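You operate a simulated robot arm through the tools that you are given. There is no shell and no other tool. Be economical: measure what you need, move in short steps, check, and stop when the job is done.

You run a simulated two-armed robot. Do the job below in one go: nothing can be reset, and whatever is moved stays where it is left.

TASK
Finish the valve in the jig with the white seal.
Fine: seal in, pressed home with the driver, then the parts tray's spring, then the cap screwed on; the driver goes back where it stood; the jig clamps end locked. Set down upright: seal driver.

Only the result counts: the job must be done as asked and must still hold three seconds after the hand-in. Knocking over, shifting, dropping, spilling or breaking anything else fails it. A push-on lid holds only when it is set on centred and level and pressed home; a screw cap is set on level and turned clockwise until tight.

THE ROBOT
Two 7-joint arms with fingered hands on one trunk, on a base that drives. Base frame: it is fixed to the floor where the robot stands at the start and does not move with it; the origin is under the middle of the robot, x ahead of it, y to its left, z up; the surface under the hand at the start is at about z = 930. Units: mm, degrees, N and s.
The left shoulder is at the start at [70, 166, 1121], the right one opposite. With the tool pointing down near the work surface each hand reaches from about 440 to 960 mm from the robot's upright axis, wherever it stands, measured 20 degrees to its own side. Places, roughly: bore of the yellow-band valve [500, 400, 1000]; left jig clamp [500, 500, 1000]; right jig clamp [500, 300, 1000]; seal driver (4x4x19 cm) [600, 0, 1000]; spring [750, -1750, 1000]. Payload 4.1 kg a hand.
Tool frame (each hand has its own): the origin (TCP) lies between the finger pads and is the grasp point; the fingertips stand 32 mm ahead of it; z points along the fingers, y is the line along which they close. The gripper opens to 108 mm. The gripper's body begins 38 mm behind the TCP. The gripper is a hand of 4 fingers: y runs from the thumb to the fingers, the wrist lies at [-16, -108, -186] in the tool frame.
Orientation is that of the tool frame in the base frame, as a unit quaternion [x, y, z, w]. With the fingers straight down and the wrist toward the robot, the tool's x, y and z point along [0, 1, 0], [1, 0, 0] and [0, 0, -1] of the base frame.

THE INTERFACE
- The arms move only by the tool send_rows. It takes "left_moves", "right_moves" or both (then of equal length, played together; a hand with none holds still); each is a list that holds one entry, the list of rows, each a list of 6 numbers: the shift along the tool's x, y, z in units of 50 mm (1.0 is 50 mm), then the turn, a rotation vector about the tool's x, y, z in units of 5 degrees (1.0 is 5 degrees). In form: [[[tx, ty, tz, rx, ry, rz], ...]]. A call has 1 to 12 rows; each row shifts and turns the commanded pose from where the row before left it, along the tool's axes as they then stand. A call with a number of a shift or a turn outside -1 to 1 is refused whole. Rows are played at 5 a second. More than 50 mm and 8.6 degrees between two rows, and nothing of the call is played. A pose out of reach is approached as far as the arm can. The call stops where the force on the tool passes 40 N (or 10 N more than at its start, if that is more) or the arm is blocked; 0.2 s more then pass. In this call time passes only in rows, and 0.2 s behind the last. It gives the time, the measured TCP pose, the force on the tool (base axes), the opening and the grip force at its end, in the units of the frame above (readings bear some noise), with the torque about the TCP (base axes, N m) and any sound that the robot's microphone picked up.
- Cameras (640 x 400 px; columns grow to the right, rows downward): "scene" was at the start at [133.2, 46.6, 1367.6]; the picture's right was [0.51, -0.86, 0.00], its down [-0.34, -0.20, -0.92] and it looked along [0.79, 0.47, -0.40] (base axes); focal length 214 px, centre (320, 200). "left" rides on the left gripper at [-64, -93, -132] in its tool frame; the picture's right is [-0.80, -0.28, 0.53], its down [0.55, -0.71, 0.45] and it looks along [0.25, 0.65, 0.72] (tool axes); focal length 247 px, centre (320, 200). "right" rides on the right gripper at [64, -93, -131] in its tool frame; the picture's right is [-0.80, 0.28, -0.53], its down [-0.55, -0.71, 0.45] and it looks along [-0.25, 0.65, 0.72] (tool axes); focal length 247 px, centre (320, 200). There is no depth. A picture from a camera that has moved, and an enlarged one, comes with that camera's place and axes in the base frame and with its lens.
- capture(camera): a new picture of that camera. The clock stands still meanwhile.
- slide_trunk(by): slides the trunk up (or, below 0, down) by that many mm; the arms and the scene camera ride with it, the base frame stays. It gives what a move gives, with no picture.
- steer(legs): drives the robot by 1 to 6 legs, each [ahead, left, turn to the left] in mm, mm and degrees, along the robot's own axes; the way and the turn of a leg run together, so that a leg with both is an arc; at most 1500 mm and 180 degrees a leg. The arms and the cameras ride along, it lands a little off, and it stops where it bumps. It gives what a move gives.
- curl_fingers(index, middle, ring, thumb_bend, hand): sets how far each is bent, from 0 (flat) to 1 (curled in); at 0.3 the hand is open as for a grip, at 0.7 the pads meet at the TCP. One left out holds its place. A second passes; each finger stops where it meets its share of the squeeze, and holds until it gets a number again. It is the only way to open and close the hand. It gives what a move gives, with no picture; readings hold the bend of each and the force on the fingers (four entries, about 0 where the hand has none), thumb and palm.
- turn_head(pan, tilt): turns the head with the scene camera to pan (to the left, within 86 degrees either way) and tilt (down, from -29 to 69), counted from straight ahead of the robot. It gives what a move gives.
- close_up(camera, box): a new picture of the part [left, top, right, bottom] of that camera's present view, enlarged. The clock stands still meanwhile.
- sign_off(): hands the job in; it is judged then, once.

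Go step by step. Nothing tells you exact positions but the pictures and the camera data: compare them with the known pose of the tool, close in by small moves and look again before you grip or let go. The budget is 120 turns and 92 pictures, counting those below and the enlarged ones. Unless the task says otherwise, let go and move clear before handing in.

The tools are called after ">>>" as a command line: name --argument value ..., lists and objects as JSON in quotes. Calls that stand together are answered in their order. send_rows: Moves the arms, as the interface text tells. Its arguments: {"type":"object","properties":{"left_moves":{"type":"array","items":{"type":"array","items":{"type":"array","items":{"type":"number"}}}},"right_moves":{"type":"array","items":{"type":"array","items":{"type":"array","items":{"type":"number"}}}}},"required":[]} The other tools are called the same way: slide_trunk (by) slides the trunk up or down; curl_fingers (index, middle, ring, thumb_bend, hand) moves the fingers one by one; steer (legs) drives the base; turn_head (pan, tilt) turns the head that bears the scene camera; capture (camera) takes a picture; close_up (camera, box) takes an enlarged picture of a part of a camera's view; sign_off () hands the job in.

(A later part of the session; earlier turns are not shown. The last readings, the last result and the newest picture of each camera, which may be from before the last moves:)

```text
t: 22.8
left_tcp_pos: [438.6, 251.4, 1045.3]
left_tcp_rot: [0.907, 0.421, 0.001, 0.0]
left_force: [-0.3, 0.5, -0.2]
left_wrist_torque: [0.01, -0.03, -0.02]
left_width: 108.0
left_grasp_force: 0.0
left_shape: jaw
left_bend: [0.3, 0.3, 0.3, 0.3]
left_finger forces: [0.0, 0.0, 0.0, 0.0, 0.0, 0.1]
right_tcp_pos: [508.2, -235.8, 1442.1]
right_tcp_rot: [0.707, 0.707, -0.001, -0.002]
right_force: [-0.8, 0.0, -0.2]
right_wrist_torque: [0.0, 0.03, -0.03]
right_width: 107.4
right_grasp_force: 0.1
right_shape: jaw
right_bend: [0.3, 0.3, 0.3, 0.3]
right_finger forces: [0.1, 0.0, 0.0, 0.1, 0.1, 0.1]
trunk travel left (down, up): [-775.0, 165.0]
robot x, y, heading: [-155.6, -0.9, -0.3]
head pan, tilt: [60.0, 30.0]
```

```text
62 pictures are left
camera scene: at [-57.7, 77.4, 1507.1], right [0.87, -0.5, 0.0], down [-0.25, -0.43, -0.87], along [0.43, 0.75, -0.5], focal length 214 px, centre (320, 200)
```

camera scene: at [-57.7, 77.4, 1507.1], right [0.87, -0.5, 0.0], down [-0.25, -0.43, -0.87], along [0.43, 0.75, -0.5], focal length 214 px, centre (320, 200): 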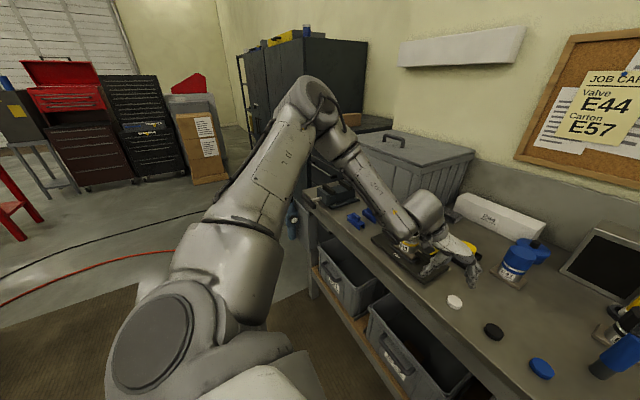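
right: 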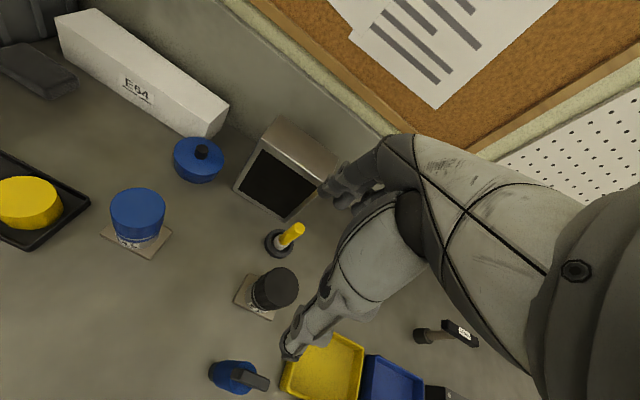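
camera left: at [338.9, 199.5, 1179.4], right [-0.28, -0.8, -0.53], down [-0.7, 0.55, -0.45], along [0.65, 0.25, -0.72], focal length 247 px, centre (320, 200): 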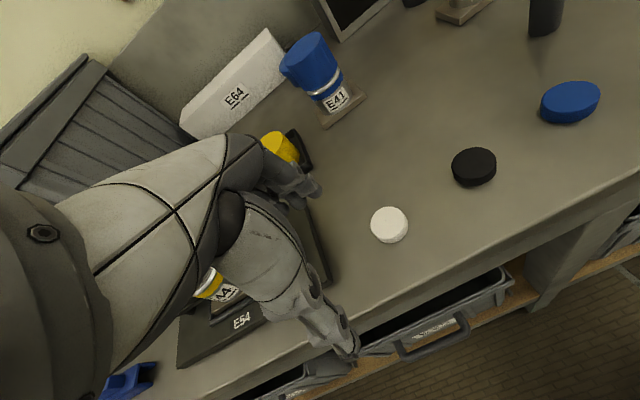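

The elbow sits very high and out, at a joint limit. The stated reach holds for the starting trunk height, so I'll lift the hand and put the trunk back down 150 mm.

>>> send_rows --left_moves '[[[0, 0, -1, 0, 0, 0], [0, 0, -1, 0, 0, 0], [0, 0, -1, 0, 0, 0], [0, 0, -1, 0, 0, 0]]]'

>>> slide_trunk --by -150

>>> send_rows --left_moves '[[[0, 0.7, 0, 0, 0, -1], [0, 0.7, 0, 0, 0, -1], [0, 0, 0, 0, 0, -1], [0, 0, 0, 0, 0, -1]]]'

```text
t: 23.8
left_tcp_pos: [437.1, 249.3, 1246.4]
left_tcp_rot: [0.907, 0.421, 0.002, -0.001]
left_force: [0.0, -0.4, 0.5]
left_wrist_torque: [0.0, -0.02, 0.02]
left_width: 107.7
left_grasp_force: 0.1
left_shape: jaw
left_bend: [0.3, 0.3, 0.3, 0.3]
left_finger forces: [0.0, 0.0, 0.0, 0.0, 0.1, 0.0]
right_tcp_pos: [506.1, -235.6, 1441.2]
right_tcp_rot: [0.707, 0.707, 0.0, -0.002]
right_force: [0.0, 0.1, 0.7]
right_wrist_torque: [0.04, -0.01, -0.02]
right_width: 107.7
right_grasp_force: 0.0
right_shape: jaw
right_bend: [0.3, 0.3, 0.3, 0.3]
right_finger forces: [0.0, 0.1, 0.1, 0.0, 0.0, 0.0]
trunk travel left (down, up): [-775.0, 165.0]
robot x, y, heading: [-152.9, 1.0, 0.2]
head pan, tilt: [60.0, 30.0]
```

```text
t: 25.6
left_tcp_pos: [437.3, 251.9, 1094.7]
left_tcp_rot: [0.907, 0.422, 0.001, 0.0]
left_force: [-0.7, -0.1, 0.1]
left_wrist_torque: [-0.02, -0.01, 0.0]
left_width: 107.9
left_grasp_force: 0.1
left_shape: jaw
left_bend: [0.3, 0.3, 0.3, 0.3]
left_finger forces: [0.0, 0.0, 0.0, 0.0, 0.1, 0.0]
right_tcp_pos: [506.6, -235.3, 1291.1]
right_tcp_rot: [0.707, 0.708, 0.0, -0.001]
right_force: [-0.2, -0.1, 0.0]
right_wrist_torque: [-0.04, 0.01, 0.0]
right_width: 107.7
right_grasp_force: 0.1
right_shape: jaw
right_bend: [0.3, 0.3, 0.3, 0.3]
right_finger forces: [0.0, 0.0, 0.0, 0.1, 0.0, 0.0]
trunk travel left (down, up): [-625.0, 315.0]
robot x, y, heading: [-158.3, -1.3, -0.2]
head pan, tilt: [60.0, 30.0]
```

```text
t: 26.6
left_tcp_pos: [493.4, 208.3, 1095.6]
left_tcp_rot: [0.819, 0.573, 0.001, 0.0]
left_force: [-0.1, 0.2, -0.4]
left_wrist_torque: [0.01, -0.01, -0.02]
left_width: 107.9
left_grasp_force: 0.1
left_shape: jaw
left_bend: [0.3, 0.3, 0.3, 0.3]
left_finger forces: [0.0, 0.1, 0.0, 0.0, 0.1, 0.0]
right_tcp_pos: [507.0, -235.0, 1291.4]
right_tcp_rot: [0.707, 0.707, -0.001, 0.0]
right_force: [0.1, -0.4, -0.6]
right_wrist_torque: [-0.02, 0.03, -0.01]
right_width: 107.7
right_grasp_force: 0.1
right_shape: jaw
right_bend: [0.3, 0.3, 0.3, 0.3]
right_finger forces: [0.0, 0.0, 0.1, 0.0, 0.0, 0.1]
trunk travel left (down, up): [-625.0, 315.0]
robot x, y, heading: [-158.7, 1.4, 0.0]
head pan, tilt: [60.0, 30.0]
```

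That posture works. I'll centre over the seal and descend to z≈1000.

>>> send_rows --left_moves '[[[0.1, -0.42, 0, 0, 0, 0], [0, 0, 0.8, 0, 0, 0], [0, 0, 0.8, 0, 0, 0], [0, 0, 0.3, 0, 0, 0]]]'

>>> turn_head --pan 25 --tilt 40

>>> capture --camera "left"

>>> capture --camera "scene"

```text
t: 27.6
left_tcp_pos: [475.0, 219.6, 998.6]
left_tcp_rot: [0.82, 0.573, 0.0, 0.001]
left_force: [0.2, -0.7, -0.6]
left_wrist_torque: [-0.01, -0.02, -0.01]
left_width: 108.0
left_grasp_force: 0.1
left_shape: jaw
left_bend: [0.3, 0.3, 0.3, 0.3]
left_finger forces: [0.1, 0.0, 0.1, 0.0, 0.1, 0.0]
right_tcp_pos: [505.3, -234.6, 1291.8]
right_tcp_rot: [0.708, 0.707, -0.001, -0.001]
right_force: [0.0, -0.8, 0.0]
right_wrist_torque: [-0.03, 0.01, 0.0]
right_width: 107.5
right_grasp_force: 0.0
right_shape: jaw
right_bend: [0.3, 0.3, 0.3, 0.3]
right_finger forces: [0.0, 0.0, 0.1, 0.0, 0.1, 0.1]
trunk travel left (down, up): [-625.0, 315.0]
robot x, y, heading: [-158.8, -1.8, 0.0]
head pan, tilt: [60.0, 30.0]
```

```text
t: 28.6
left_tcp_pos: [475.6, 220.1, 999.7]
left_tcp_rot: [0.82, 0.573, 0.001, 0.0]
left_force: [0.0, -0.2, 0.1]
left_wrist_torque: [-0.02, 0.0, -0.04]
left_width: 107.7
left_grasp_force: 0.0
left_shape: jaw
left_bend: [0.3, 0.3, 0.3, 0.3]
left_finger forces: [0.0, 0.0, 0.0, 0.0, 0.0, 0.0]
right_tcp_pos: [507.8, -234.7, 1291.4]
right_tcp_rot: [0.707, 0.707, -0.001, 0.0]
right_force: [1.0, -0.1, 0.8]
right_wrist_torque: [-0.01, -0.01, -0.02]
right_width: 107.6
right_grasp_force: 0.2
right_shape: jaw
right_bend: [0.3, 0.3, 0.3, 0.3]
right_finger forces: [0.1, 0.1, 0.0, 0.1, 0.0, 0.1]
trunk travel left (down, up): [-625.0, 315.0]
robot x, y, heading: [-158.5, 1.0, -0.0]
head pan, tilt: [25.0, 40.0]
```

```text
61 pictures are left
camera left: at [365.7, 190.1, 1129.7], right [-0.54, -0.65, -0.53], down [-0.47, 0.76, -0.45], along [0.7, 0.01, -0.72], focal length 247 px, centre (320, 200)
```

left: 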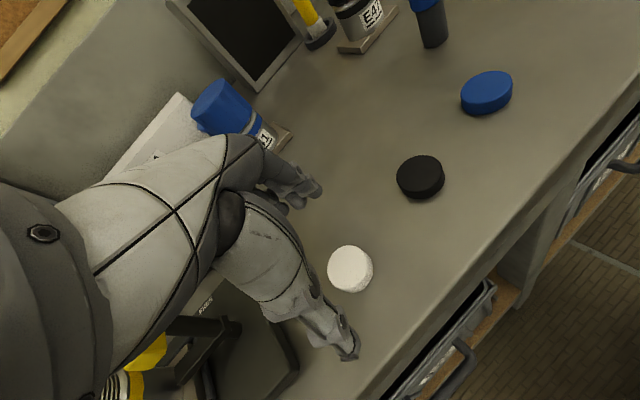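

```text
60 pictures are left
camera scene: at [-26.3, 35.2, 1341.8], right [0.42, -0.91, 0.0], down [-0.58, -0.27, -0.77], along [0.69, 0.32, -0.64], focal length 214 px, centre (320, 200)
```

scene: 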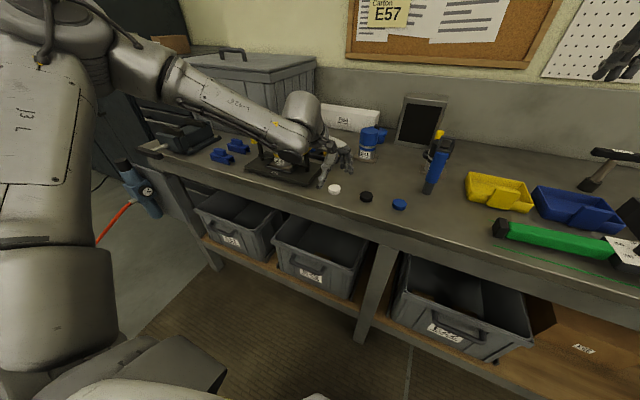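

Hand is over the seal. I'll lower so the fingertips overlap the seal's upper part, and look before closing.

>>> send_rows --left_moves '[[[-0.02, -0.06, 0.3, 0, 0, 0], [0, 0, 0.32, 0, 0, 0]]]'

>>> close_up --camera "left" --box '[240, 140, 440, 380]'

>>> close_up --camera "scene" --box '[280, 130, 400, 215]'

```text
t: 29.2
left_tcp_pos: [472.5, 220.8, 967.4]
left_tcp_rot: [0.819, 0.573, 0.001, 0.0]
left_force: [0.1, -0.2, 1.0]
left_wrist_torque: [-0.01, 0.0, -0.05]
left_width: 107.7
left_grasp_force: 0.1
left_shape: jaw
left_bend: [0.3, 0.3, 0.3, 0.3]
left_finger forces: [0.0, 0.1, 0.1, 0.1, 0.1, 0.1]
right_tcp_pos: [506.6, -234.6, 1291.0]
right_tcp_rot: [0.707, 0.707, -0.001, -0.002]
right_force: [0.5, 0.0, 0.2]
right_wrist_torque: [0.0, 0.01, 0.01]
right_width: 107.7
right_grasp_force: 0.1
right_shape: jaw
right_bend: [0.3, 0.3, 0.3, 0.3]
right_finger forces: [0.0, 0.1, 0.0, 0.0, 0.0, 0.0]
trunk travel left (down, up): [-625.0, 315.0]
robot x, y, heading: [-156.7, 0.7, 0.0]
head pan, tilt: [25.0, 40.0]
```

```text
1.67 times, centred on (340, 260) of left
camera zoom: at [362.9, 191.1, 1099.1], right [-0.54, -0.65, -0.53], down [-0.47, 0.76, -0.45], along [0.7, 0.01, -0.72], focal length 412 px, centre (287, 100)
```

zoom: 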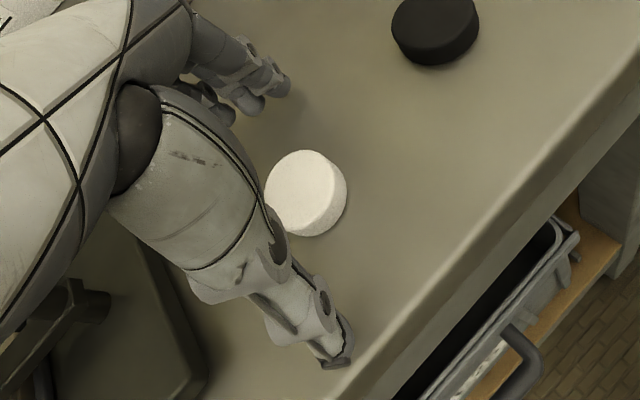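

```text
4.71 times, centred on (340, 172) of scene
camera zoom: at [-25.7, 35.4, 1341.7], right [0.42, -0.91, 0.0], down [-0.58, -0.27, -0.77], along [0.69, 0.32, -0.64], focal length 1009 px, centre (226, 329)
```

zoom: 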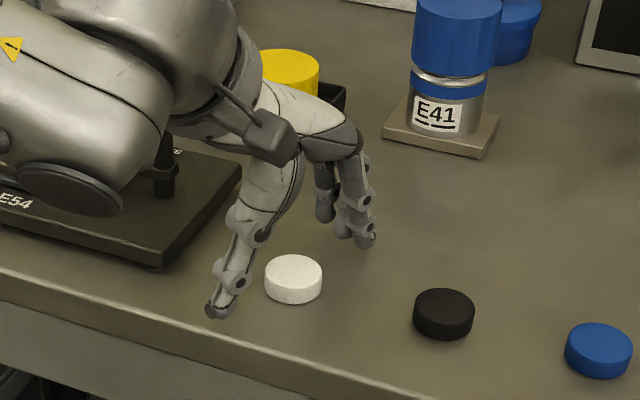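

Fingers straddle the seal. I'll close the thumb and middle finger on it.

>>> curl_fingers --hand "left" --middle 0.7 --thumb_bend 0.7

>>> close_up --camera "left" --box '[240, 140, 440, 380]'

```text
t: 30.2
left_tcp_pos: [472.7, 220.0, 967.4]
left_tcp_rot: [0.82, 0.572, 0.001, 0.0]
left_force: [0.3, 0.2, 2.9]
left_wrist_torque: [0.01, -0.05, -0.01]
left_width: 70.8
left_grasp_force: 8.6
left_shape: fingers
left_bend: [0.3, 0.6, 0.3, 0.61]
left_finger forces: [0.0, 8.6, 0.1, 0.0, 8.7, 0.0]
right_tcp_pos: [507.1, -235.6, 1292.5]
right_tcp_rot: [0.708, 0.707, -0.001, 0.0]
right_force: [-0.4, 0.0, -0.6]
right_wrist_torque: [0.0, 0.02, -0.01]
right_width: 107.9
right_grasp_force: 0.0
right_shape: jaw
right_bend: [0.3, 0.3, 0.3, 0.3]
right_finger forces: [0.0, 0.0, 0.1, 0.1, 0.1, 0.1]
trunk travel left (down, up): [-625.0, 315.0]
robot x, y, heading: [-156.9, 0.9, 0.0]
head pan, tilt: [25.0, 40.0]
```

```text
1.67 times, centred on (340, 260) of left
camera zoom: at [362.2, 190.8, 1099.7], right [-0.54, -0.65, -0.53], down [-0.47, 0.76, -0.45], along [0.7, 0.01, -0.72], focal length 412 px, centre (287, 100)
```

zoom: 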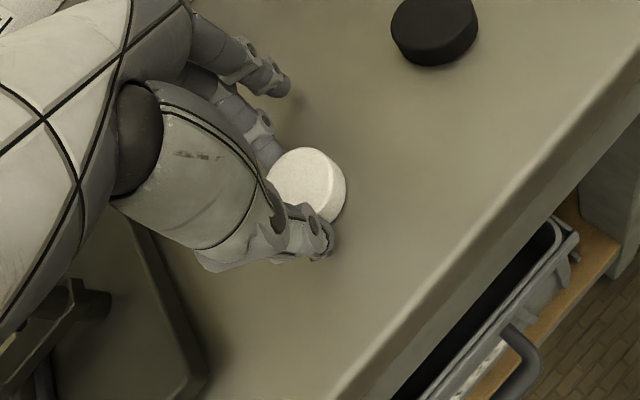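

The seal is gripped with about 8.6 N. I'll lift and check it.

>>> send_rows --left_moves '[[[0, 0, -0.4, 0, 0, 0], [0, 0, -0.9, 0, 0, 0], [0, 0, -0.9, 0, 0, 0], [0, 0, -0.6, 0, 0, 0]]]'

>>> close_up --camera "left" --box '[240, 140, 440, 380]'

>>> close_up --camera "scene" --box '[280, 100, 400, 185]'

```text
t: 31.2
left_tcp_pos: [470.7, 218.3, 1108.5]
left_tcp_rot: [0.819, 0.573, 0.002, 0.001]
left_force: [1.0, 0.1, -0.4]
left_wrist_torque: [0.02, 0.0, 0.0]
left_width: 70.0
left_grasp_force: 8.1
left_shape: fingers
left_bend: [0.3, 0.6, 0.3, 0.62]
left_finger forces: [0.0, 8.0, 0.0, 0.0, 8.1, 0.0]
right_tcp_pos: [507.0, -234.8, 1291.8]
right_tcp_rot: [0.707, 0.707, -0.001, -0.001]
right_force: [0.4, 0.4, -0.2]
right_wrist_torque: [-0.03, 0.0, -0.02]
right_width: 107.6
right_grasp_force: 0.1
right_shape: jaw
right_bend: [0.3, 0.3, 0.3, 0.3]
right_finger forces: [0.0, 0.0, 0.0, 0.0, 0.1, 0.0]
trunk travel left (down, up): [-625.0, 315.0]
robot x, y, heading: [-158.6, -0.7, -0.3]
head pan, tilt: [25.0, 40.0]
```

```text
1.67 times, centred on (340, 260) of left
camera zoom: at [361.3, 189.1, 1238.7], right [-0.54, -0.65, -0.53], down [-0.47, 0.76, -0.45], along [0.7, 0.01, -0.72], focal length 412 px, centre (287, 100)
```

zoom: 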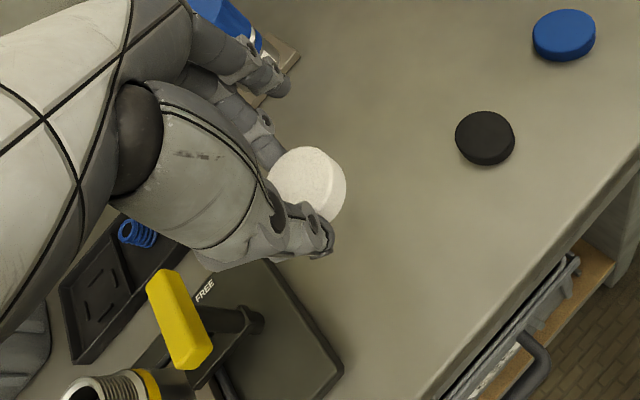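

```text
4.71 times, centred on (340, 142) of scene
camera zoom: at [-26.6, 34.8, 1341.8], right [0.42, -0.91, 0.0], down [-0.58, -0.27, -0.77], along [0.69, 0.32, -0.64], focal length 1009 px, centre (226, 471)
```

zoom: 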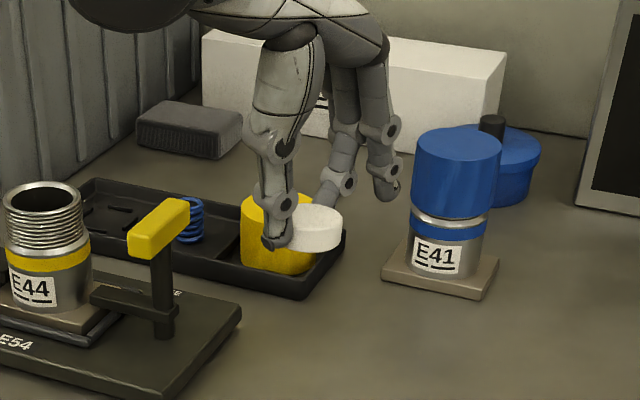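

The seal is held level. I'll carry it at a safe height to above the bore and check alignment.

>>> send_rows --left_moves '[[[0, 0, -0.7, 0, 0, 0], [0.79, -0.157, 0, 0, 0, 0], [0.79, -0.157, 0, 0, 0, 0], [0.79, -0.157, 0, 0, 0, 0], [0.79, -0.157, 0, 0, 0, 0], [0.79, -0.157, 0, 0, 0, 0]]]'

>>> capture --camera "left"

>>> close_up --camera "scene" --box '[220, 80, 340, 190]'

```text
t: 32.6
left_tcp_pos: [504.2, 421.4, 1141.7]
left_tcp_rot: [0.82, 0.572, 0.002, 0.0]
left_force: [0.1, 0.1, -0.4]
left_wrist_torque: [-0.01, 0.0, -0.05]
left_width: 69.8
left_grasp_force: 7.8
left_shape: fingers
left_bend: [0.3, 0.6, 0.3, 0.62]
left_finger forces: [0.0, 7.8, 0.0, 0.0, 8.0, 0.1]
right_tcp_pos: [506.4, -233.3, 1292.2]
right_tcp_rot: [0.707, 0.707, -0.002, 0.001]
right_force: [-0.5, 0.0, 0.0]
right_wrist_torque: [0.01, -0.03, 0.01]
right_width: 107.8
right_grasp_force: 0.0
right_shape: jaw
right_bend: [0.3, 0.3, 0.3, 0.3]
right_finger forces: [0.0, 0.0, 0.0, 0.1, 0.1, 0.1]
trunk travel left (down, up): [-625.0, 315.0]
robot x, y, heading: [-154.6, -3.5, 0.1]
head pan, tilt: [25.0, 40.0]
```

```text
54 pictures are left
camera left: at [394.1, 391.9, 1274.3], right [-0.54, -0.65, -0.53], down [-0.47, 0.76, -0.45], along [0.7, 0.01, -0.72], focal length 247 px, centre (320, 200)
```

left: 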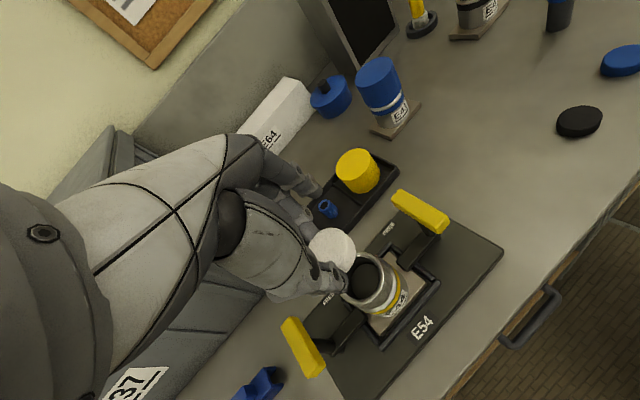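

```text
3.64 times, centred on (280, 135) of scene
camera zoom: at [-25.9, 36.3, 1341.7], right [0.42, -0.91, 0.0], down [-0.58, -0.27, -0.77], along [0.69, 0.32, -0.64], focal length 780 px, centre (466, 436)
```

zoom: 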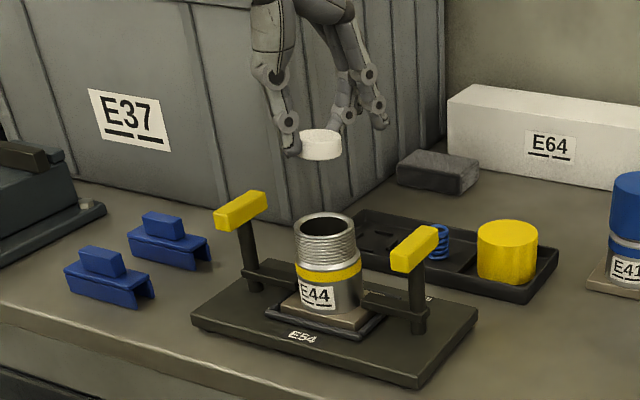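

Both cameras show the seal about 7 mm short in y. I'll correct this and lower until it is just above the rim.

>>> send_rows --left_moves '[[[0.13, -0.05, 0.4, 0, 0, 0], [0, 0, 0.66, 0, 0, 0]]]'

>>> close_up --camera "left" --box '[280, 190, 440, 310]'

>>> close_up --camera "scene" --box '[250, 100, 320, 160]'

```text
t: 33.2
left_tcp_pos: [505.2, 427.7, 1089.3]
left_tcp_rot: [0.82, 0.573, 0.002, 0.0]
left_force: [0.1, -0.7, -0.6]
left_wrist_torque: [0.02, 0.01, -0.04]
left_width: 69.7
left_grasp_force: 7.6
left_shape: fingers
left_bend: [0.3, 0.6, 0.3, 0.62]
left_finger forces: [0.1, 7.8, 0.1, 0.1, 8.0, 0.0]
right_tcp_pos: [507.8, -233.2, 1291.6]
right_tcp_rot: [0.707, 0.707, -0.001, 0.0]
right_force: [0.8, 0.1, -0.7]
right_wrist_torque: [0.02, 0.01, -0.01]
right_width: 107.6
right_grasp_force: 0.0
right_shape: jaw
right_bend: [0.3, 0.3, 0.3, 0.3]
right_finger forces: [0.0, 0.0, 0.0, 0.1, 0.1, 0.1]
trunk travel left (down, up): [-625.0, 315.0]
robot x, y, heading: [-156.6, 1.2, 0.1]
head pan, tilt: [25.0, 40.0]
```

```text
3.33 times, centred on (360, 250) of left
camera zoom: at [394.7, 397.9, 1220.0], right [-0.54, -0.65, -0.53], down [-0.47, 0.76, -0.45], along [0.7, 0.01, -0.72], focal length 823 px, centre (187, 33)
```

zoom: 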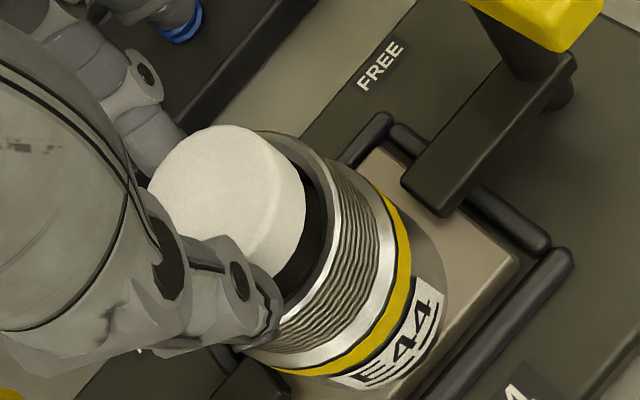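

```text
6.67 times, centred on (285, 130) of scene
camera zoom: at [-25.4, 35.8, 1341.7], right [0.42, -0.91, 0.0], down [-0.58, -0.27, -0.77], along [0.69, 0.32, -0.64], focal length 1430 px, centre (553, 667)
```

zoom: 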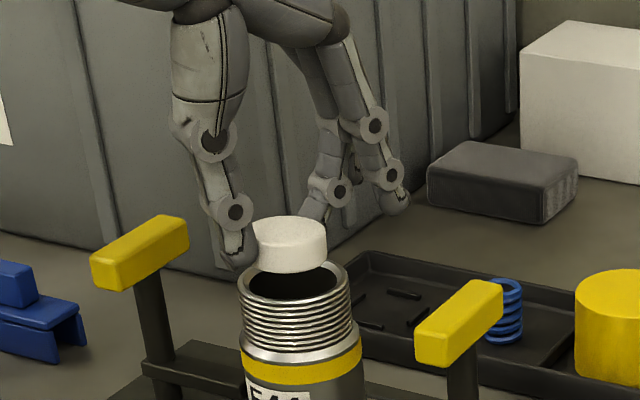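

The seal looks aligned over the bore in both views. I'll lower gently and watch the force.

>>> send_rows --left_moves '[[[0, 0, 0.12, 0, 0, 0], [0, 0, 0.1, 0, 0, 0], [0, 0, 0.08, 0, 0, 0]]]'

>>> close_up --camera "scene" --box '[250, 100, 320, 160]'

>>> close_up --camera "left" --box '[280, 190, 440, 310]'

```text
t: 34.0
left_tcp_pos: [502.6, 427.1, 1075.1]
left_tcp_rot: [0.819, 0.573, 0.001, 0.0]
left_force: [-0.1, 0.9, -0.4]
left_wrist_torque: [-0.02, -0.02, 0.03]
left_width: 69.7
left_grasp_force: 7.6
left_shape: fingers
left_bend: [0.3, 0.6, 0.3, 0.62]
left_finger forces: [0.1, 7.8, 0.0, 0.0, 8.0, 0.0]
right_tcp_pos: [506.8, -235.0, 1292.8]
right_tcp_rot: [0.707, 0.707, 0.0, 0.0]
right_force: [0.3, -0.4, 0.4]
right_wrist_torque: [-0.02, 0.01, -0.02]
right_width: 107.8
right_grasp_force: 0.0
right_shape: jaw
right_bend: [0.3, 0.3, 0.3, 0.3]
right_finger forces: [0.0, 0.0, 0.1, 0.0, 0.0, 0.0]
trunk travel left (down, up): [-625.0, 315.0]
robot x, y, heading: [-154.6, -1.2, -0.1]
head pan, tilt: [25.0, 40.0]
```

```text
6.67 times, centred on (285, 130) of scene
camera zoom: at [-26.2, 35.1, 1341.8], right [0.42, -0.91, 0.0], down [-0.58, -0.27, -0.77], along [0.69, 0.32, -0.64], focal length 1430 px, centre (553, 667)
```

zoom: 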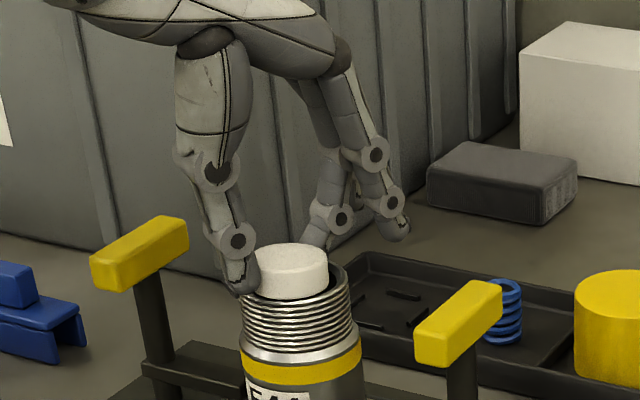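

```text
3.33 times, centred on (360, 250) of left
camera zoom: at [393.1, 397.3, 1207.3], right [-0.54, -0.65, -0.53], down [-0.47, 0.76, -0.45], along [0.7, 0.01, -0.72], focal length 823 px, centre (187, 33)
```

zoom: 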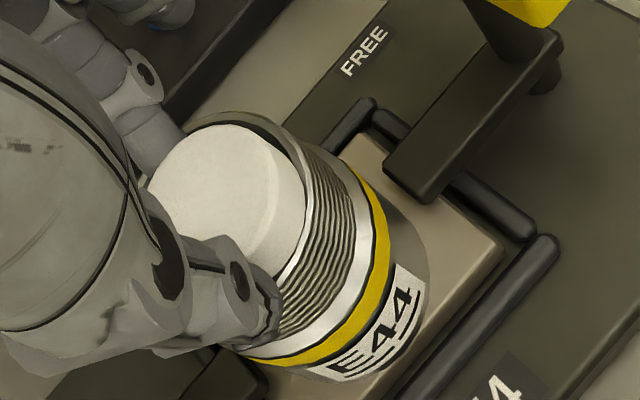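

No contact force yet and the seal's edge is at the bore mouth. I'll lower a few millimetres more.

>>> send_rows --left_moves '[[[0, 0, 0.06, 0, 0, 0], [0, 0, 0.06, 0, 0, 0]]]'

>>> close_up --camera "scene" --box '[255, 110, 325, 170]'

```text
t: 34.6
left_tcp_pos: [503.1, 426.6, 1072.7]
left_tcp_rot: [0.82, 0.573, 0.003, 0.002]
left_force: [2.3, 4.3, 13.6]
left_wrist_torque: [0.18, 0.04, -0.05]
left_width: 69.0
left_grasp_force: 10.2
left_shape: fingers
left_bend: [0.3, 0.59, 0.3, 0.63]
left_finger forces: [0.2, 10.0, 0.1, 0.0, 10.7, 0.0]
right_tcp_pos: [506.0, -233.9, 1292.3]
right_tcp_rot: [0.707, 0.707, 0.001, 0.0]
right_force: [-0.3, 0.4, 0.7]
right_wrist_torque: [-0.01, 0.01, 0.03]
right_width: 107.7
right_grasp_force: 0.0
right_shape: jaw
right_bend: [0.3, 0.3, 0.3, 0.3]
right_finger forces: [0.0, 0.0, 0.0, 0.1, 0.0, 0.0]
trunk travel left (down, up): [-625.0, 315.0]
robot x, y, heading: [-157.3, -2.6, 0.2]
head pan, tilt: [25.0, 40.0]
```

```text
6.67 times, centred on (290, 140) of scene
camera zoom: at [-27.5, 35.0, 1342.2], right [0.42, -0.91, 0.0], down [-0.58, -0.27, -0.77], along [0.69, 0.32, -0.64], focal length 1430 px, centre (520, 600)
```

zoom: 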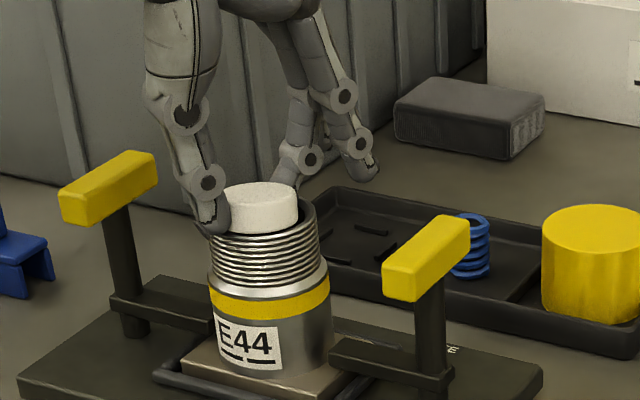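

Contact of 13 N, which I take to be the thumb tip on the rim with the seal about 5 mm in. I'll check from the hand camera.

>>> close_up --camera "left" --box '[300, 200, 400, 290]'

```text
4.44 times, centred on (350, 245) of left
camera zoom: at [392.1, 397.0, 1203.7], right [-0.54, -0.65, -0.54], down [-0.47, 0.76, -0.45], along [0.7, 0.01, -0.71], focal length 1098 px, centre (187, 0)
```

zoom: 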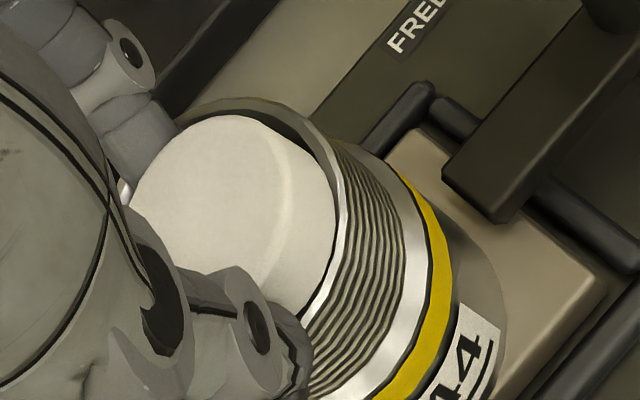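

The seal sits about 4–5 mm too near the robot and touches the near lip. I'll lift a little, shift +x by 4.5 mm and lower again.

>>> send_rows --left_moves '[[[0, 0, -0.1, 0, 0, 0], [0.03, 0.085, 0, 0, 0, 0], [0, 0, 0.08, 0, 0, 0], [0, 0, 0.05, 0, 0, 0]]]'

>>> close_up --camera "left" --box '[300, 200, 400, 290]'

```text
t: 35.6
left_tcp_pos: [507.1, 425.3, 1072.7]
left_tcp_rot: [0.819, 0.573, 0.004, 0.002]
left_force: [0.8, 3.2, 20.0]
left_wrist_torque: [0.19, -0.27, -0.02]
left_width: 70.4
left_grasp_force: 19.0
left_shape: fingers
left_bend: [0.3, 0.6, 0.3, 0.62]
left_finger forces: [0.0, 25.9, 0.0, 0.0, 11.5, 0.1]
right_tcp_pos: [504.7, -235.7, 1292.6]
right_tcp_rot: [0.707, 0.707, 0.001, 0.0]
right_force: [-0.6, 0.0, -0.6]
right_wrist_torque: [0.02, 0.0, 0.0]
right_width: 107.5
right_grasp_force: 0.1
right_shape: jaw
right_bend: [0.3, 0.3, 0.3, 0.3]
right_finger forces: [0.0, 0.0, 0.1, 0.0, 0.0, 0.1]
trunk travel left (down, up): [-625.0, 315.0]
robot x, y, heading: [-157.4, -0.8, -0.1]
head pan, tilt: [25.0, 40.0]
```

```text
4.44 times, centred on (350, 245) of left
camera zoom: at [396.0, 395.6, 1203.1], right [-0.54, -0.65, -0.54], down [-0.47, 0.76, -0.45], along [0.7, 0.01, -0.71], focal length 1098 px, centre (187, 0)
```

zoom: 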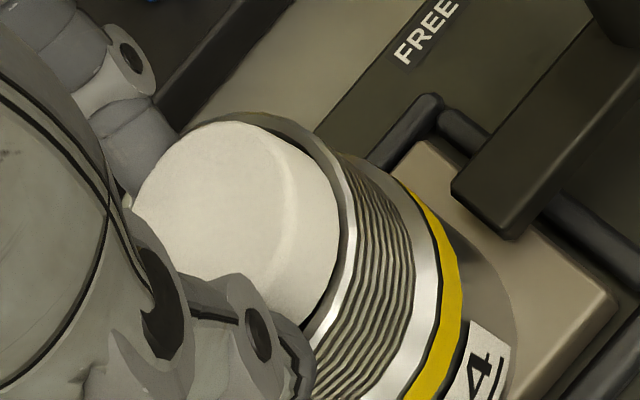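

Contact torque says the far-left lip is touched now. I'll lift, shift by (−2,−2) mm, and lower again.

>>> send_rows --left_moves '[[[0, 0, -0.12, 0, 0, 0], [-0.05, -0.025, 0, 0, 0, 0], [0, 0, 0.08, 0, 0, 0], [0, 0, 0.06, 0, 0, 0]]]'

>>> close_up --camera "scene" --box '[255, 115, 315, 165]'

```text
t: 36.6
left_tcp_pos: [505.2, 424.7, 1072.6]
left_tcp_rot: [0.819, 0.573, 0.004, 0.002]
left_force: [4.9, 5.7, 24.9]
left_wrist_torque: [0.3, -0.43, 0.02]
left_width: 69.8
left_grasp_force: 21.1
left_shape: fingers
left_bend: [0.3, 0.59, 0.3, 0.62]
left_finger forces: [0.0, 31.8, 0.0, 0.0, 9.8, 0.1]
right_tcp_pos: [504.6, -236.5, 1294.2]
right_tcp_rot: [0.707, 0.707, 0.0, 0.0]
right_force: [-1.0, 0.7, -0.7]
right_wrist_torque: [0.0, 0.0, 0.0]
right_width: 107.5
right_grasp_force: 0.1
right_shape: jaw
right_bend: [0.3, 0.3, 0.3, 0.3]
right_finger forces: [0.1, 0.0, 0.1, 0.1, 0.0, 0.0]
trunk travel left (down, up): [-625.0, 315.0]
robot x, y, heading: [-156.8, 0.2, 0.1]
head pan, tilt: [25.0, 40.0]
```

```text
8.00 times, centred on (285, 140) of scene
camera zoom: at [-28.7, 34.2, 1342.5], right [0.42, -0.91, 0.0], down [-0.58, -0.27, -0.77], along [0.7, 0.32, -0.64], focal length 1716 px, centre (600, 680)
```

zoom: 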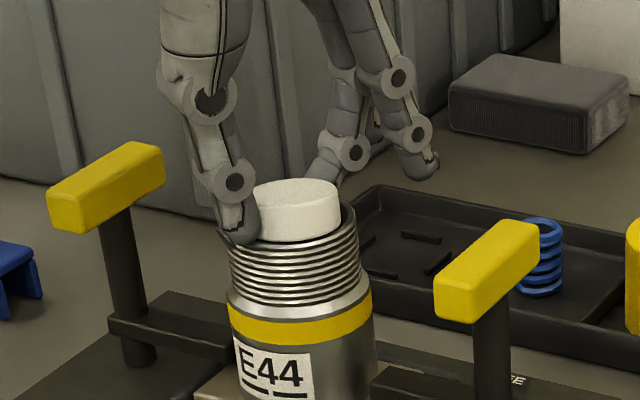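

Force readings fit the fingertips resting on the rim, with the seal about 5 mm into the bore. I'll ease up 1 mm and release.

>>> send_rows --left_moves '[[[0.02, 0.015, -0.04, 0, 0, 0]]]'

>>> curl_fingers --hand "left" --middle 0.5 --thumb_bend 0.5

>>> close_up --camera "scene" --box '[255, 115, 315, 165]'

```text
t: 37.0
left_tcp_pos: [506.9, 423.2, 1072.5]
left_tcp_rot: [0.82, 0.573, 0.002, 0.001]
left_force: [2.6, 2.7, 21.0]
left_wrist_torque: [0.21, -0.35, -0.06]
left_width: 69.8
left_grasp_force: 20.3
left_shape: fingers
left_bend: [0.3, 0.59, 0.3, 0.62]
left_finger forces: [0.1, 29.5, 0.0, 0.0, 10.1, 0.0]
right_tcp_pos: [504.7, -236.4, 1292.8]
right_tcp_rot: [0.707, 0.707, 0.001, -0.001]
right_force: [-0.5, 0.9, 0.0]
right_wrist_torque: [0.01, 0.0, 0.0]
right_width: 107.7
right_grasp_force: 0.1
right_shape: jaw
right_bend: [0.3, 0.3, 0.3, 0.3]
right_finger forces: [0.0, 0.1, 0.0, 0.1, 0.0, 0.1]
trunk travel left (down, up): [-625.0, 315.0]
robot x, y, heading: [-156.8, 1.6, 0.2]
head pan, tilt: [25.0, 40.0]
```

```text
t: 38.0
left_tcp_pos: [506.0, 425.2, 1071.9]
left_tcp_rot: [0.819, 0.573, 0.001, 0.0]
left_force: [-4.1, 1.5, 5.0]
left_wrist_torque: [0.04, -0.04, 0.06]
left_width: 81.7
left_grasp_force: 2.9
left_shape: fingers
left_bend: [0.3, 0.53, 0.3, 0.5]
left_finger forces: [0.0, 6.0, 0.0, 0.0, 0.0, 0.1]
right_tcp_pos: [506.2, -235.6, 1292.1]
right_tcp_rot: [0.707, 0.707, -0.001, 0.0]
right_force: [-0.1, -0.6, -0.2]
right_wrist_torque: [0.03, 0.03, 0.01]
right_width: 107.6
right_grasp_force: 0.0
right_shape: jaw
right_bend: [0.3, 0.3, 0.3, 0.3]
right_finger forces: [0.1, 0.0, 0.0, 0.0, 0.1, 0.0]
trunk travel left (down, up): [-625.0, 315.0]
robot x, y, heading: [-156.8, -1.0, -0.2]
head pan, tilt: [25.0, 40.0]
```

```text
8.00 times, centred on (285, 140) of scene
camera zoom: at [-27.4, 35.0, 1341.8], right [0.42, -0.91, 0.0], down [-0.58, -0.27, -0.77], along [0.69, 0.32, -0.64], focal length 1716 px, centre (600, 680)
```

zoom: 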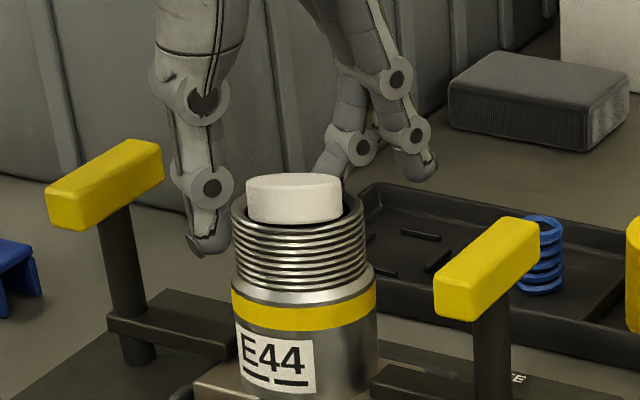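

The middle finger still presses on the far lip and the seal sits slightly tilted. I'll open the finger more and raise the hand slowly.

>>> send_rows --left_moves '[[[0, -0.04, -0.04, 0, 0, 0], [0, 0, -0.06, 0, 0, 0]]]'

>>> curl_fingers --hand "left" --middle 0.4 --thumb_bend 0.4

>>> close_up --camera "left" --box '[290, 190, 410, 300]'

>>> close_up --camera "scene" --box '[255, 115, 315, 165]'

```text
t: 38.6
left_tcp_pos: [505.2, 426.8, 1074.7]
left_tcp_rot: [0.82, 0.573, 0.001, 0.0]
left_force: [-0.1, -0.2, 0.9]
left_wrist_torque: [0.01, 0.0, -0.03]
left_width: 81.7
left_grasp_force: 0.0
left_shape: fingers
left_bend: [0.3, 0.5, 0.3, 0.5]
left_finger forces: [0.1, 0.1, 0.0, 0.0, 0.1, 0.1]
right_tcp_pos: [507.8, -235.5, 1292.2]
right_tcp_rot: [0.707, 0.707, 0.0, -0.001]
right_force: [0.2, 0.2, -0.5]
right_wrist_torque: [-0.04, 0.03, 0.01]
right_width: 107.5
right_grasp_force: 0.1
right_shape: jaw
right_bend: [0.3, 0.3, 0.3, 0.3]
right_finger forces: [0.0, 0.0, 0.0, 0.0, 0.1, 0.0]
trunk travel left (down, up): [-625.0, 315.0]
robot x, y, heading: [-158.7, -2.4, -0.2]
head pan, tilt: [25.0, 40.0]
```

```text
t: 39.6
left_tcp_pos: [504.9, 427.0, 1075.6]
left_tcp_rot: [0.82, 0.573, 0.001, 0.001]
left_force: [-0.2, -1.0, -0.7]
left_wrist_torque: [0.0, -0.01, 0.0]
left_width: 95.0
left_grasp_force: 0.1
left_shape: fingers
left_bend: [0.3, 0.4, 0.3, 0.4]
left_finger forces: [0.1, 0.0, 0.0, 0.1, 0.0, 0.0]
right_tcp_pos: [506.7, -235.9, 1292.4]
right_tcp_rot: [0.707, 0.707, 0.0, 0.0]
right_force: [-0.4, 0.5, -0.4]
right_wrist_torque: [0.0, -0.03, 0.0]
right_width: 107.6
right_grasp_force: 0.0
right_shape: jaw
right_bend: [0.3, 0.3, 0.3, 0.3]
right_finger forces: [0.0, 0.0, 0.0, 0.0, 0.0, 0.0]
trunk travel left (down, up): [-625.0, 315.0]
robot x, y, heading: [-159.0, -2.0, 0.1]
head pan, tilt: [25.0, 40.0]
```

```text
3.64 times, centred on (350, 245) of left
camera zoom: at [394.9, 396.8, 1206.1], right [-0.54, -0.65, -0.53], down [-0.47, 0.76, -0.45], along [0.7, 0.01, -0.72], focal length 898 px, centre (211, 36)
```

zoom: 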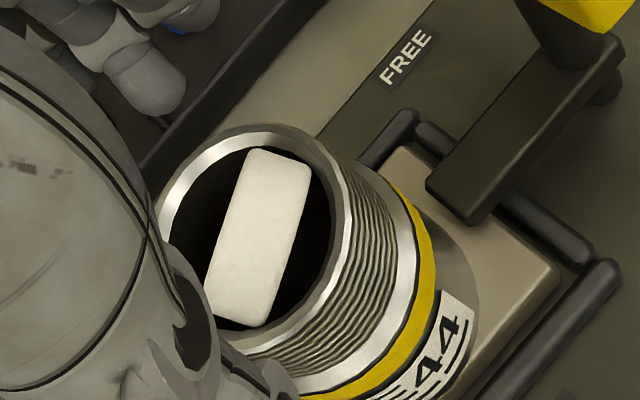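

```text
8.00 times, centred on (285, 140) of scene
camera zoom: at [-26.2, 35.1, 1341.8], right [0.42, -0.91, 0.0], down [-0.58, -0.27, -0.77], along [0.69, 0.32, -0.64], focal length 1716 px, centre (600, 680)
```

zoom: 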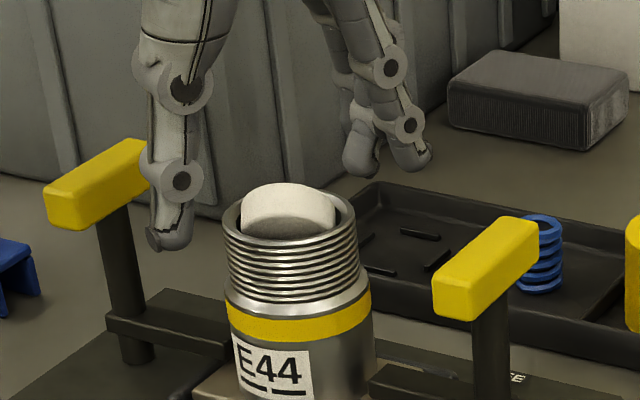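

The seal tipped as I let go: it is in the bore but leaning, with its high edge on the robot's side. I'll raise the hand, pinch the fingertips together, and gently press that high edge down so it lies flat.

>>> send_rows --left_moves '[[[0, 0, -0.8, 0, 0, 0], [-0.236, -0.063, 0, 0, 0, 0]]]'

>>> curl_fingers --hand "left" --middle 0.68 --thumb_bend 0.68

>>> close_up --camera "scene" --box '[245, 95, 325, 165]'

>>> close_up --camera "left" --box '[280, 190, 420, 320]'

```text
t: 40.2
left_tcp_pos: [497.7, 414.1, 1116.1]
left_tcp_rot: [0.82, 0.573, 0.001, 0.001]
left_force: [0.4, 0.0, -0.4]
left_wrist_torque: [0.01, 0.03, -0.01]
left_width: 95.2
left_grasp_force: 0.0
left_shape: fingers
left_bend: [0.3, 0.4, 0.3, 0.4]
left_finger forces: [0.0, 0.0, 0.0, 0.1, 0.1, 0.0]
right_tcp_pos: [506.1, -234.2, 1292.1]
right_tcp_rot: [0.707, 0.708, -0.001, -0.001]
right_force: [-0.5, 0.4, 0.0]
right_wrist_torque: [0.02, -0.03, -0.01]
right_width: 107.7
right_grasp_force: 0.0
right_shape: jaw
right_bend: [0.3, 0.3, 0.3, 0.3]
right_finger forces: [0.0, 0.0, 0.1, 0.1, 0.1, 0.0]
trunk travel left (down, up): [-625.0, 315.0]
robot x, y, heading: [-156.6, 3.9, -0.3]
head pan, tilt: [25.0, 40.0]
```

```text
t: 41.2
left_tcp_pos: [498.7, 414.5, 1116.5]
left_tcp_rot: [0.819, 0.573, 0.002, 0.0]
left_force: [-0.6, 1.0, 0.5]
left_wrist_torque: [0.01, -0.01, -0.02]
left_width: 58.4
left_grasp_force: 0.2
left_shape: fingers
left_bend: [0.3, 0.68, 0.3, 0.68]
left_finger forces: [0.0, 0.0, 0.1, 0.0, 0.0, 0.0]
right_tcp_pos: [507.0, -234.2, 1292.7]
right_tcp_rot: [0.707, 0.708, 0.0, -0.001]
right_force: [-0.2, 0.1, -0.4]
right_wrist_torque: [-0.02, 0.0, -0.01]
right_width: 107.6
right_grasp_force: 0.0
right_shape: jaw
right_bend: [0.3, 0.3, 0.3, 0.3]
right_finger forces: [0.0, 0.0, 0.0, 0.0, 0.0, 0.0]
trunk travel left (down, up): [-625.0, 315.0]
robot x, y, heading: [-155.1, -1.5, -0.3]
head pan, tilt: [25.0, 40.0]
```

```text
5.71 times, centred on (285, 130) of scene
camera zoom: at [-26.2, 35.1, 1341.8], right [0.42, -0.91, 0.0], down [-0.58, -0.27, -0.77], along [0.69, 0.32, -0.64], focal length 1226 px, centre (520, 600)
```

zoom: 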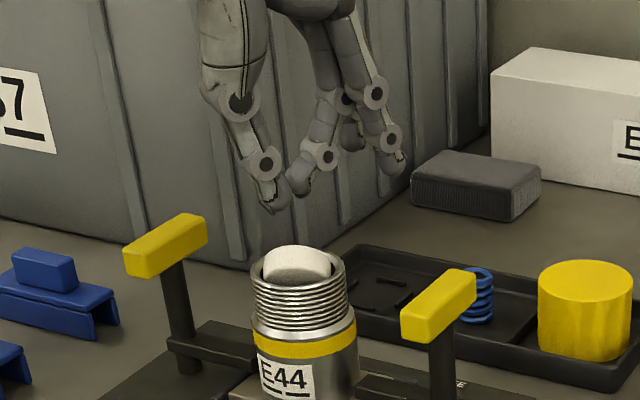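

```text
3.08 times, centred on (350, 255) of left
camera zoom: at [388.1, 385.4, 1246.4], right [-0.54, -0.65, -0.53], down [-0.47, 0.76, -0.45], along [0.7, 0.01, -0.72], focal length 760 px, centre (228, 31)
```

zoom: 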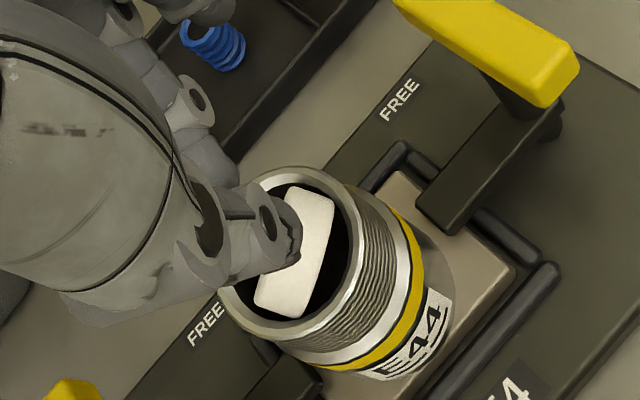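

Fingertips are pinched above the seal's high edge. I'll press down in small steps.

>>> send_rows --left_moves '[[[0, 0, 0.4, 0, 0, 0], [0, 0, 0.3, 0, 0, 0], [0, 0, 0.08, 0, 0, 0], [0, 0, 0.08, 0, 0, 0], [0, 0, 0.08, 0, 0, 0], [0, 0, 0.08, 0, 0, 0], [0, 0, 0.08, 0, 0, 0]]]'

>>> close_up --camera "scene" --box '[255, 115, 315, 165]'

```text
t: 42.8
left_tcp_pos: [493.8, 414.9, 1067.6]
left_tcp_rot: [0.82, 0.573, 0.005, 0.001]
left_force: [-6.9, -0.2, 28.4]
left_wrist_torque: [0.11, 0.4, 0.02]
left_width: 56.5
left_grasp_force: 12.8
left_shape: fingers
left_bend: [0.3, 0.68, 0.3, 0.71]
left_finger forces: [0.1, 0.0, 0.0, 0.0, 25.7, 0.1]
right_tcp_pos: [502.1, -236.7, 1293.7]
right_tcp_rot: [0.707, 0.707, 0.001, 0.0]
right_force: [0.5, 0.2, 0.5]
right_wrist_torque: [0.0, 0.02, -0.02]
right_width: 107.6
right_grasp_force: 0.1
right_shape: jaw
right_bend: [0.3, 0.3, 0.3, 0.3]
right_finger forces: [0.0, 0.1, 0.0, 0.1, 0.1, 0.0]
trunk travel left (down, up): [-625.0, 315.0]
robot x, y, heading: [-158.9, 0.3, -0.1]
head pan, tilt: [25.0, 40.0]
```

```text
8.00 times, centred on (285, 140) of scene
camera zoom: at [-31.1, 33.1, 1342.7], right [0.42, -0.91, 0.0], down [-0.58, -0.27, -0.77], along [0.7, 0.32, -0.64], focal length 1716 px, centre (600, 680)
```

zoom: 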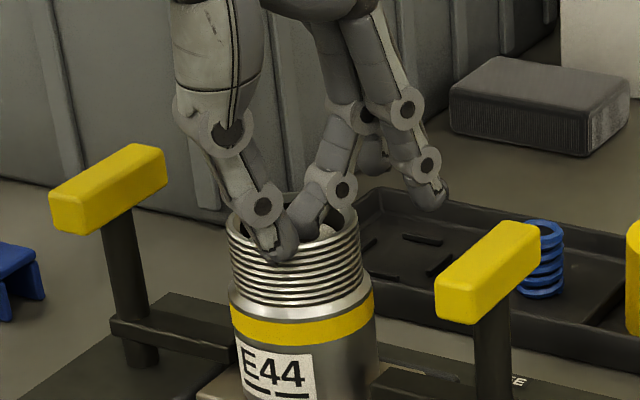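

The thumb caught the near lip. I'll raise, centre over the bore, and press again.

>>> send_rows --left_moves '[[[0, 0, -0.3, 0, 0, 0], [0.18, 0.15, 0, 0, 0, 0], [0, 0, 0.24, 0, 0, 0], [0, 0, 0.1, 0, 0, 0], [0, 0, 0.1, 0, 0, 0], [0, 0, 0.1, 0, 0, 0], [0, 0, 0.1, 0, 0, 0]]]'

>>> close_up --camera "scene" --box '[255, 115, 315, 165]'

```text
t: 43.8
left_tcp_pos: [506.5, 420.7, 1070.1]
left_tcp_rot: [0.819, 0.573, 0.01, 0.006]
left_force: [-11.3, -0.3, 33.5]
left_wrist_torque: [0.23, 0.94, 0.18]
left_width: 65.2
left_grasp_force: 20.6
left_shape: fingers
left_bend: [0.3, 0.68, 0.3, 0.66]
left_finger forces: [0.1, 0.0, 0.0, 0.0, 41.6, 0.0]
right_tcp_pos: [501.8, -235.9, 1292.4]
right_tcp_rot: [0.707, 0.707, 0.001, 0.0]
right_force: [0.3, 1.0, 0.5]
right_wrist_torque: [-0.03, 0.0, -0.01]
right_width: 107.5
right_grasp_force: 0.1
right_shape: jaw
right_bend: [0.3, 0.3, 0.3, 0.3]
right_finger forces: [0.0, 0.0, 0.0, 0.0, 0.1, 0.1]
trunk travel left (down, up): [-625.0, 315.0]
robot x, y, heading: [-159.7, -1.5, 0.1]
head pan, tilt: [25.0, 40.0]
stopped in row 5 (left hand): the force on the tool passed its limit at 45 N (the readings are from after the stop); the commanded pose is now the measured one
```

```text
8.00 times, centred on (285, 140) of scene
camera zoom: at [-31.8, 32.5, 1342.8], right [0.42, -0.91, 0.0], down [-0.58, -0.27, -0.77], along [0.7, 0.33, -0.64], focal length 1716 px, centre (600, 680)
```

zoom: 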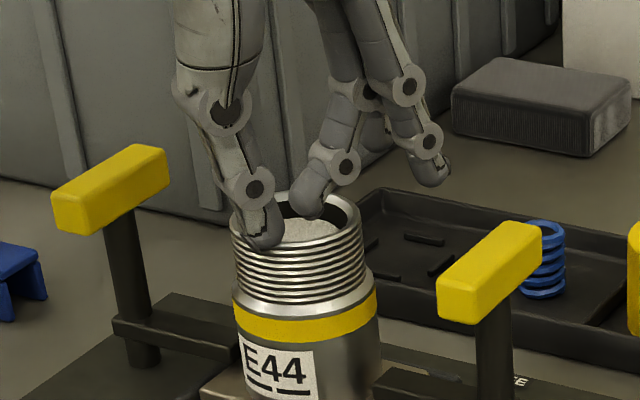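

The seal seems to lie flatter inside the bore now. I'll raise the hand and look.

>>> send_rows --left_moves '[[[0, 0, -0.6, 0, 0, 0], [0, 0, -0.7, 0, 0, 0], [-0.3, -0.9, 0, 0, 0, 0]]]'

>>> close_up --camera "scene" --box '[255, 115, 315, 165]'

>>> close_up --camera "left" --box '[320, 170, 440, 270]'

```text
t: 44.6
left_tcp_pos: [458.4, 425.9, 1125.0]
left_tcp_rot: [0.82, 0.573, 0.005, 0.004]
left_force: [0.0, -0.4, -0.5]
left_wrist_torque: [-0.01, -0.04, -0.01]
left_width: 58.7
left_grasp_force: 0.0
left_shape: fingers
left_bend: [0.3, 0.68, 0.3, 0.68]
left_finger forces: [0.0, 0.0, 0.1, 0.0, 0.1, 0.0]
right_tcp_pos: [504.9, -232.4, 1291.9]
right_tcp_rot: [0.707, 0.708, -0.001, 0.0]
right_force: [0.4, 0.1, 0.4]
right_wrist_torque: [-0.04, 0.0, -0.02]
right_width: 107.8
right_grasp_force: 0.1
right_shape: jaw
right_bend: [0.3, 0.3, 0.3, 0.3]
right_finger forces: [0.0, 0.0, 0.0, 0.0, 0.0, 0.0]
trunk travel left (down, up): [-625.0, 315.0]
robot x, y, heading: [-162.5, 2.6, -0.1]
head pan, tilt: [25.0, 40.0]
```

```text
8.00 times, centred on (285, 140) of scene
camera zoom: at [-29.0, 37.7, 1342.0], right [0.42, -0.91, 0.0], down [-0.58, -0.27, -0.77], along [0.7, 0.32, -0.64], focal length 1716 px, centre (600, 680)
```

zoom: 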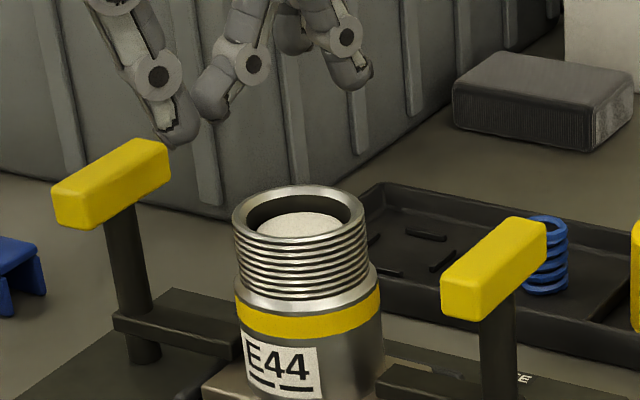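

```text
4.00 times, centred on (380, 220) of left
camera zoom: at [347.3, 397.5, 1254.3], right [-0.53, -0.65, -0.54], down [-0.47, 0.76, -0.46], along [0.71, 0.01, -0.71], focal length 988 px, centre (80, 120)
```

zoom: 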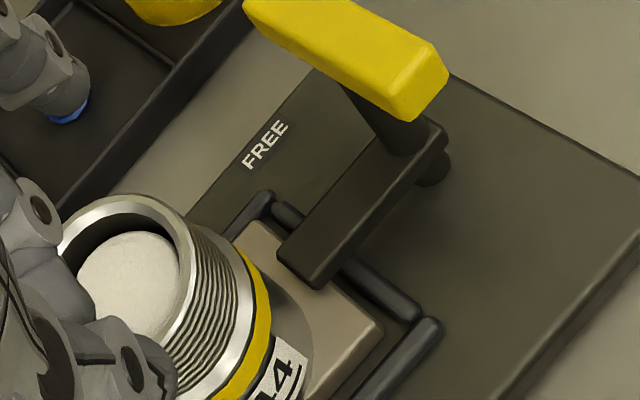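

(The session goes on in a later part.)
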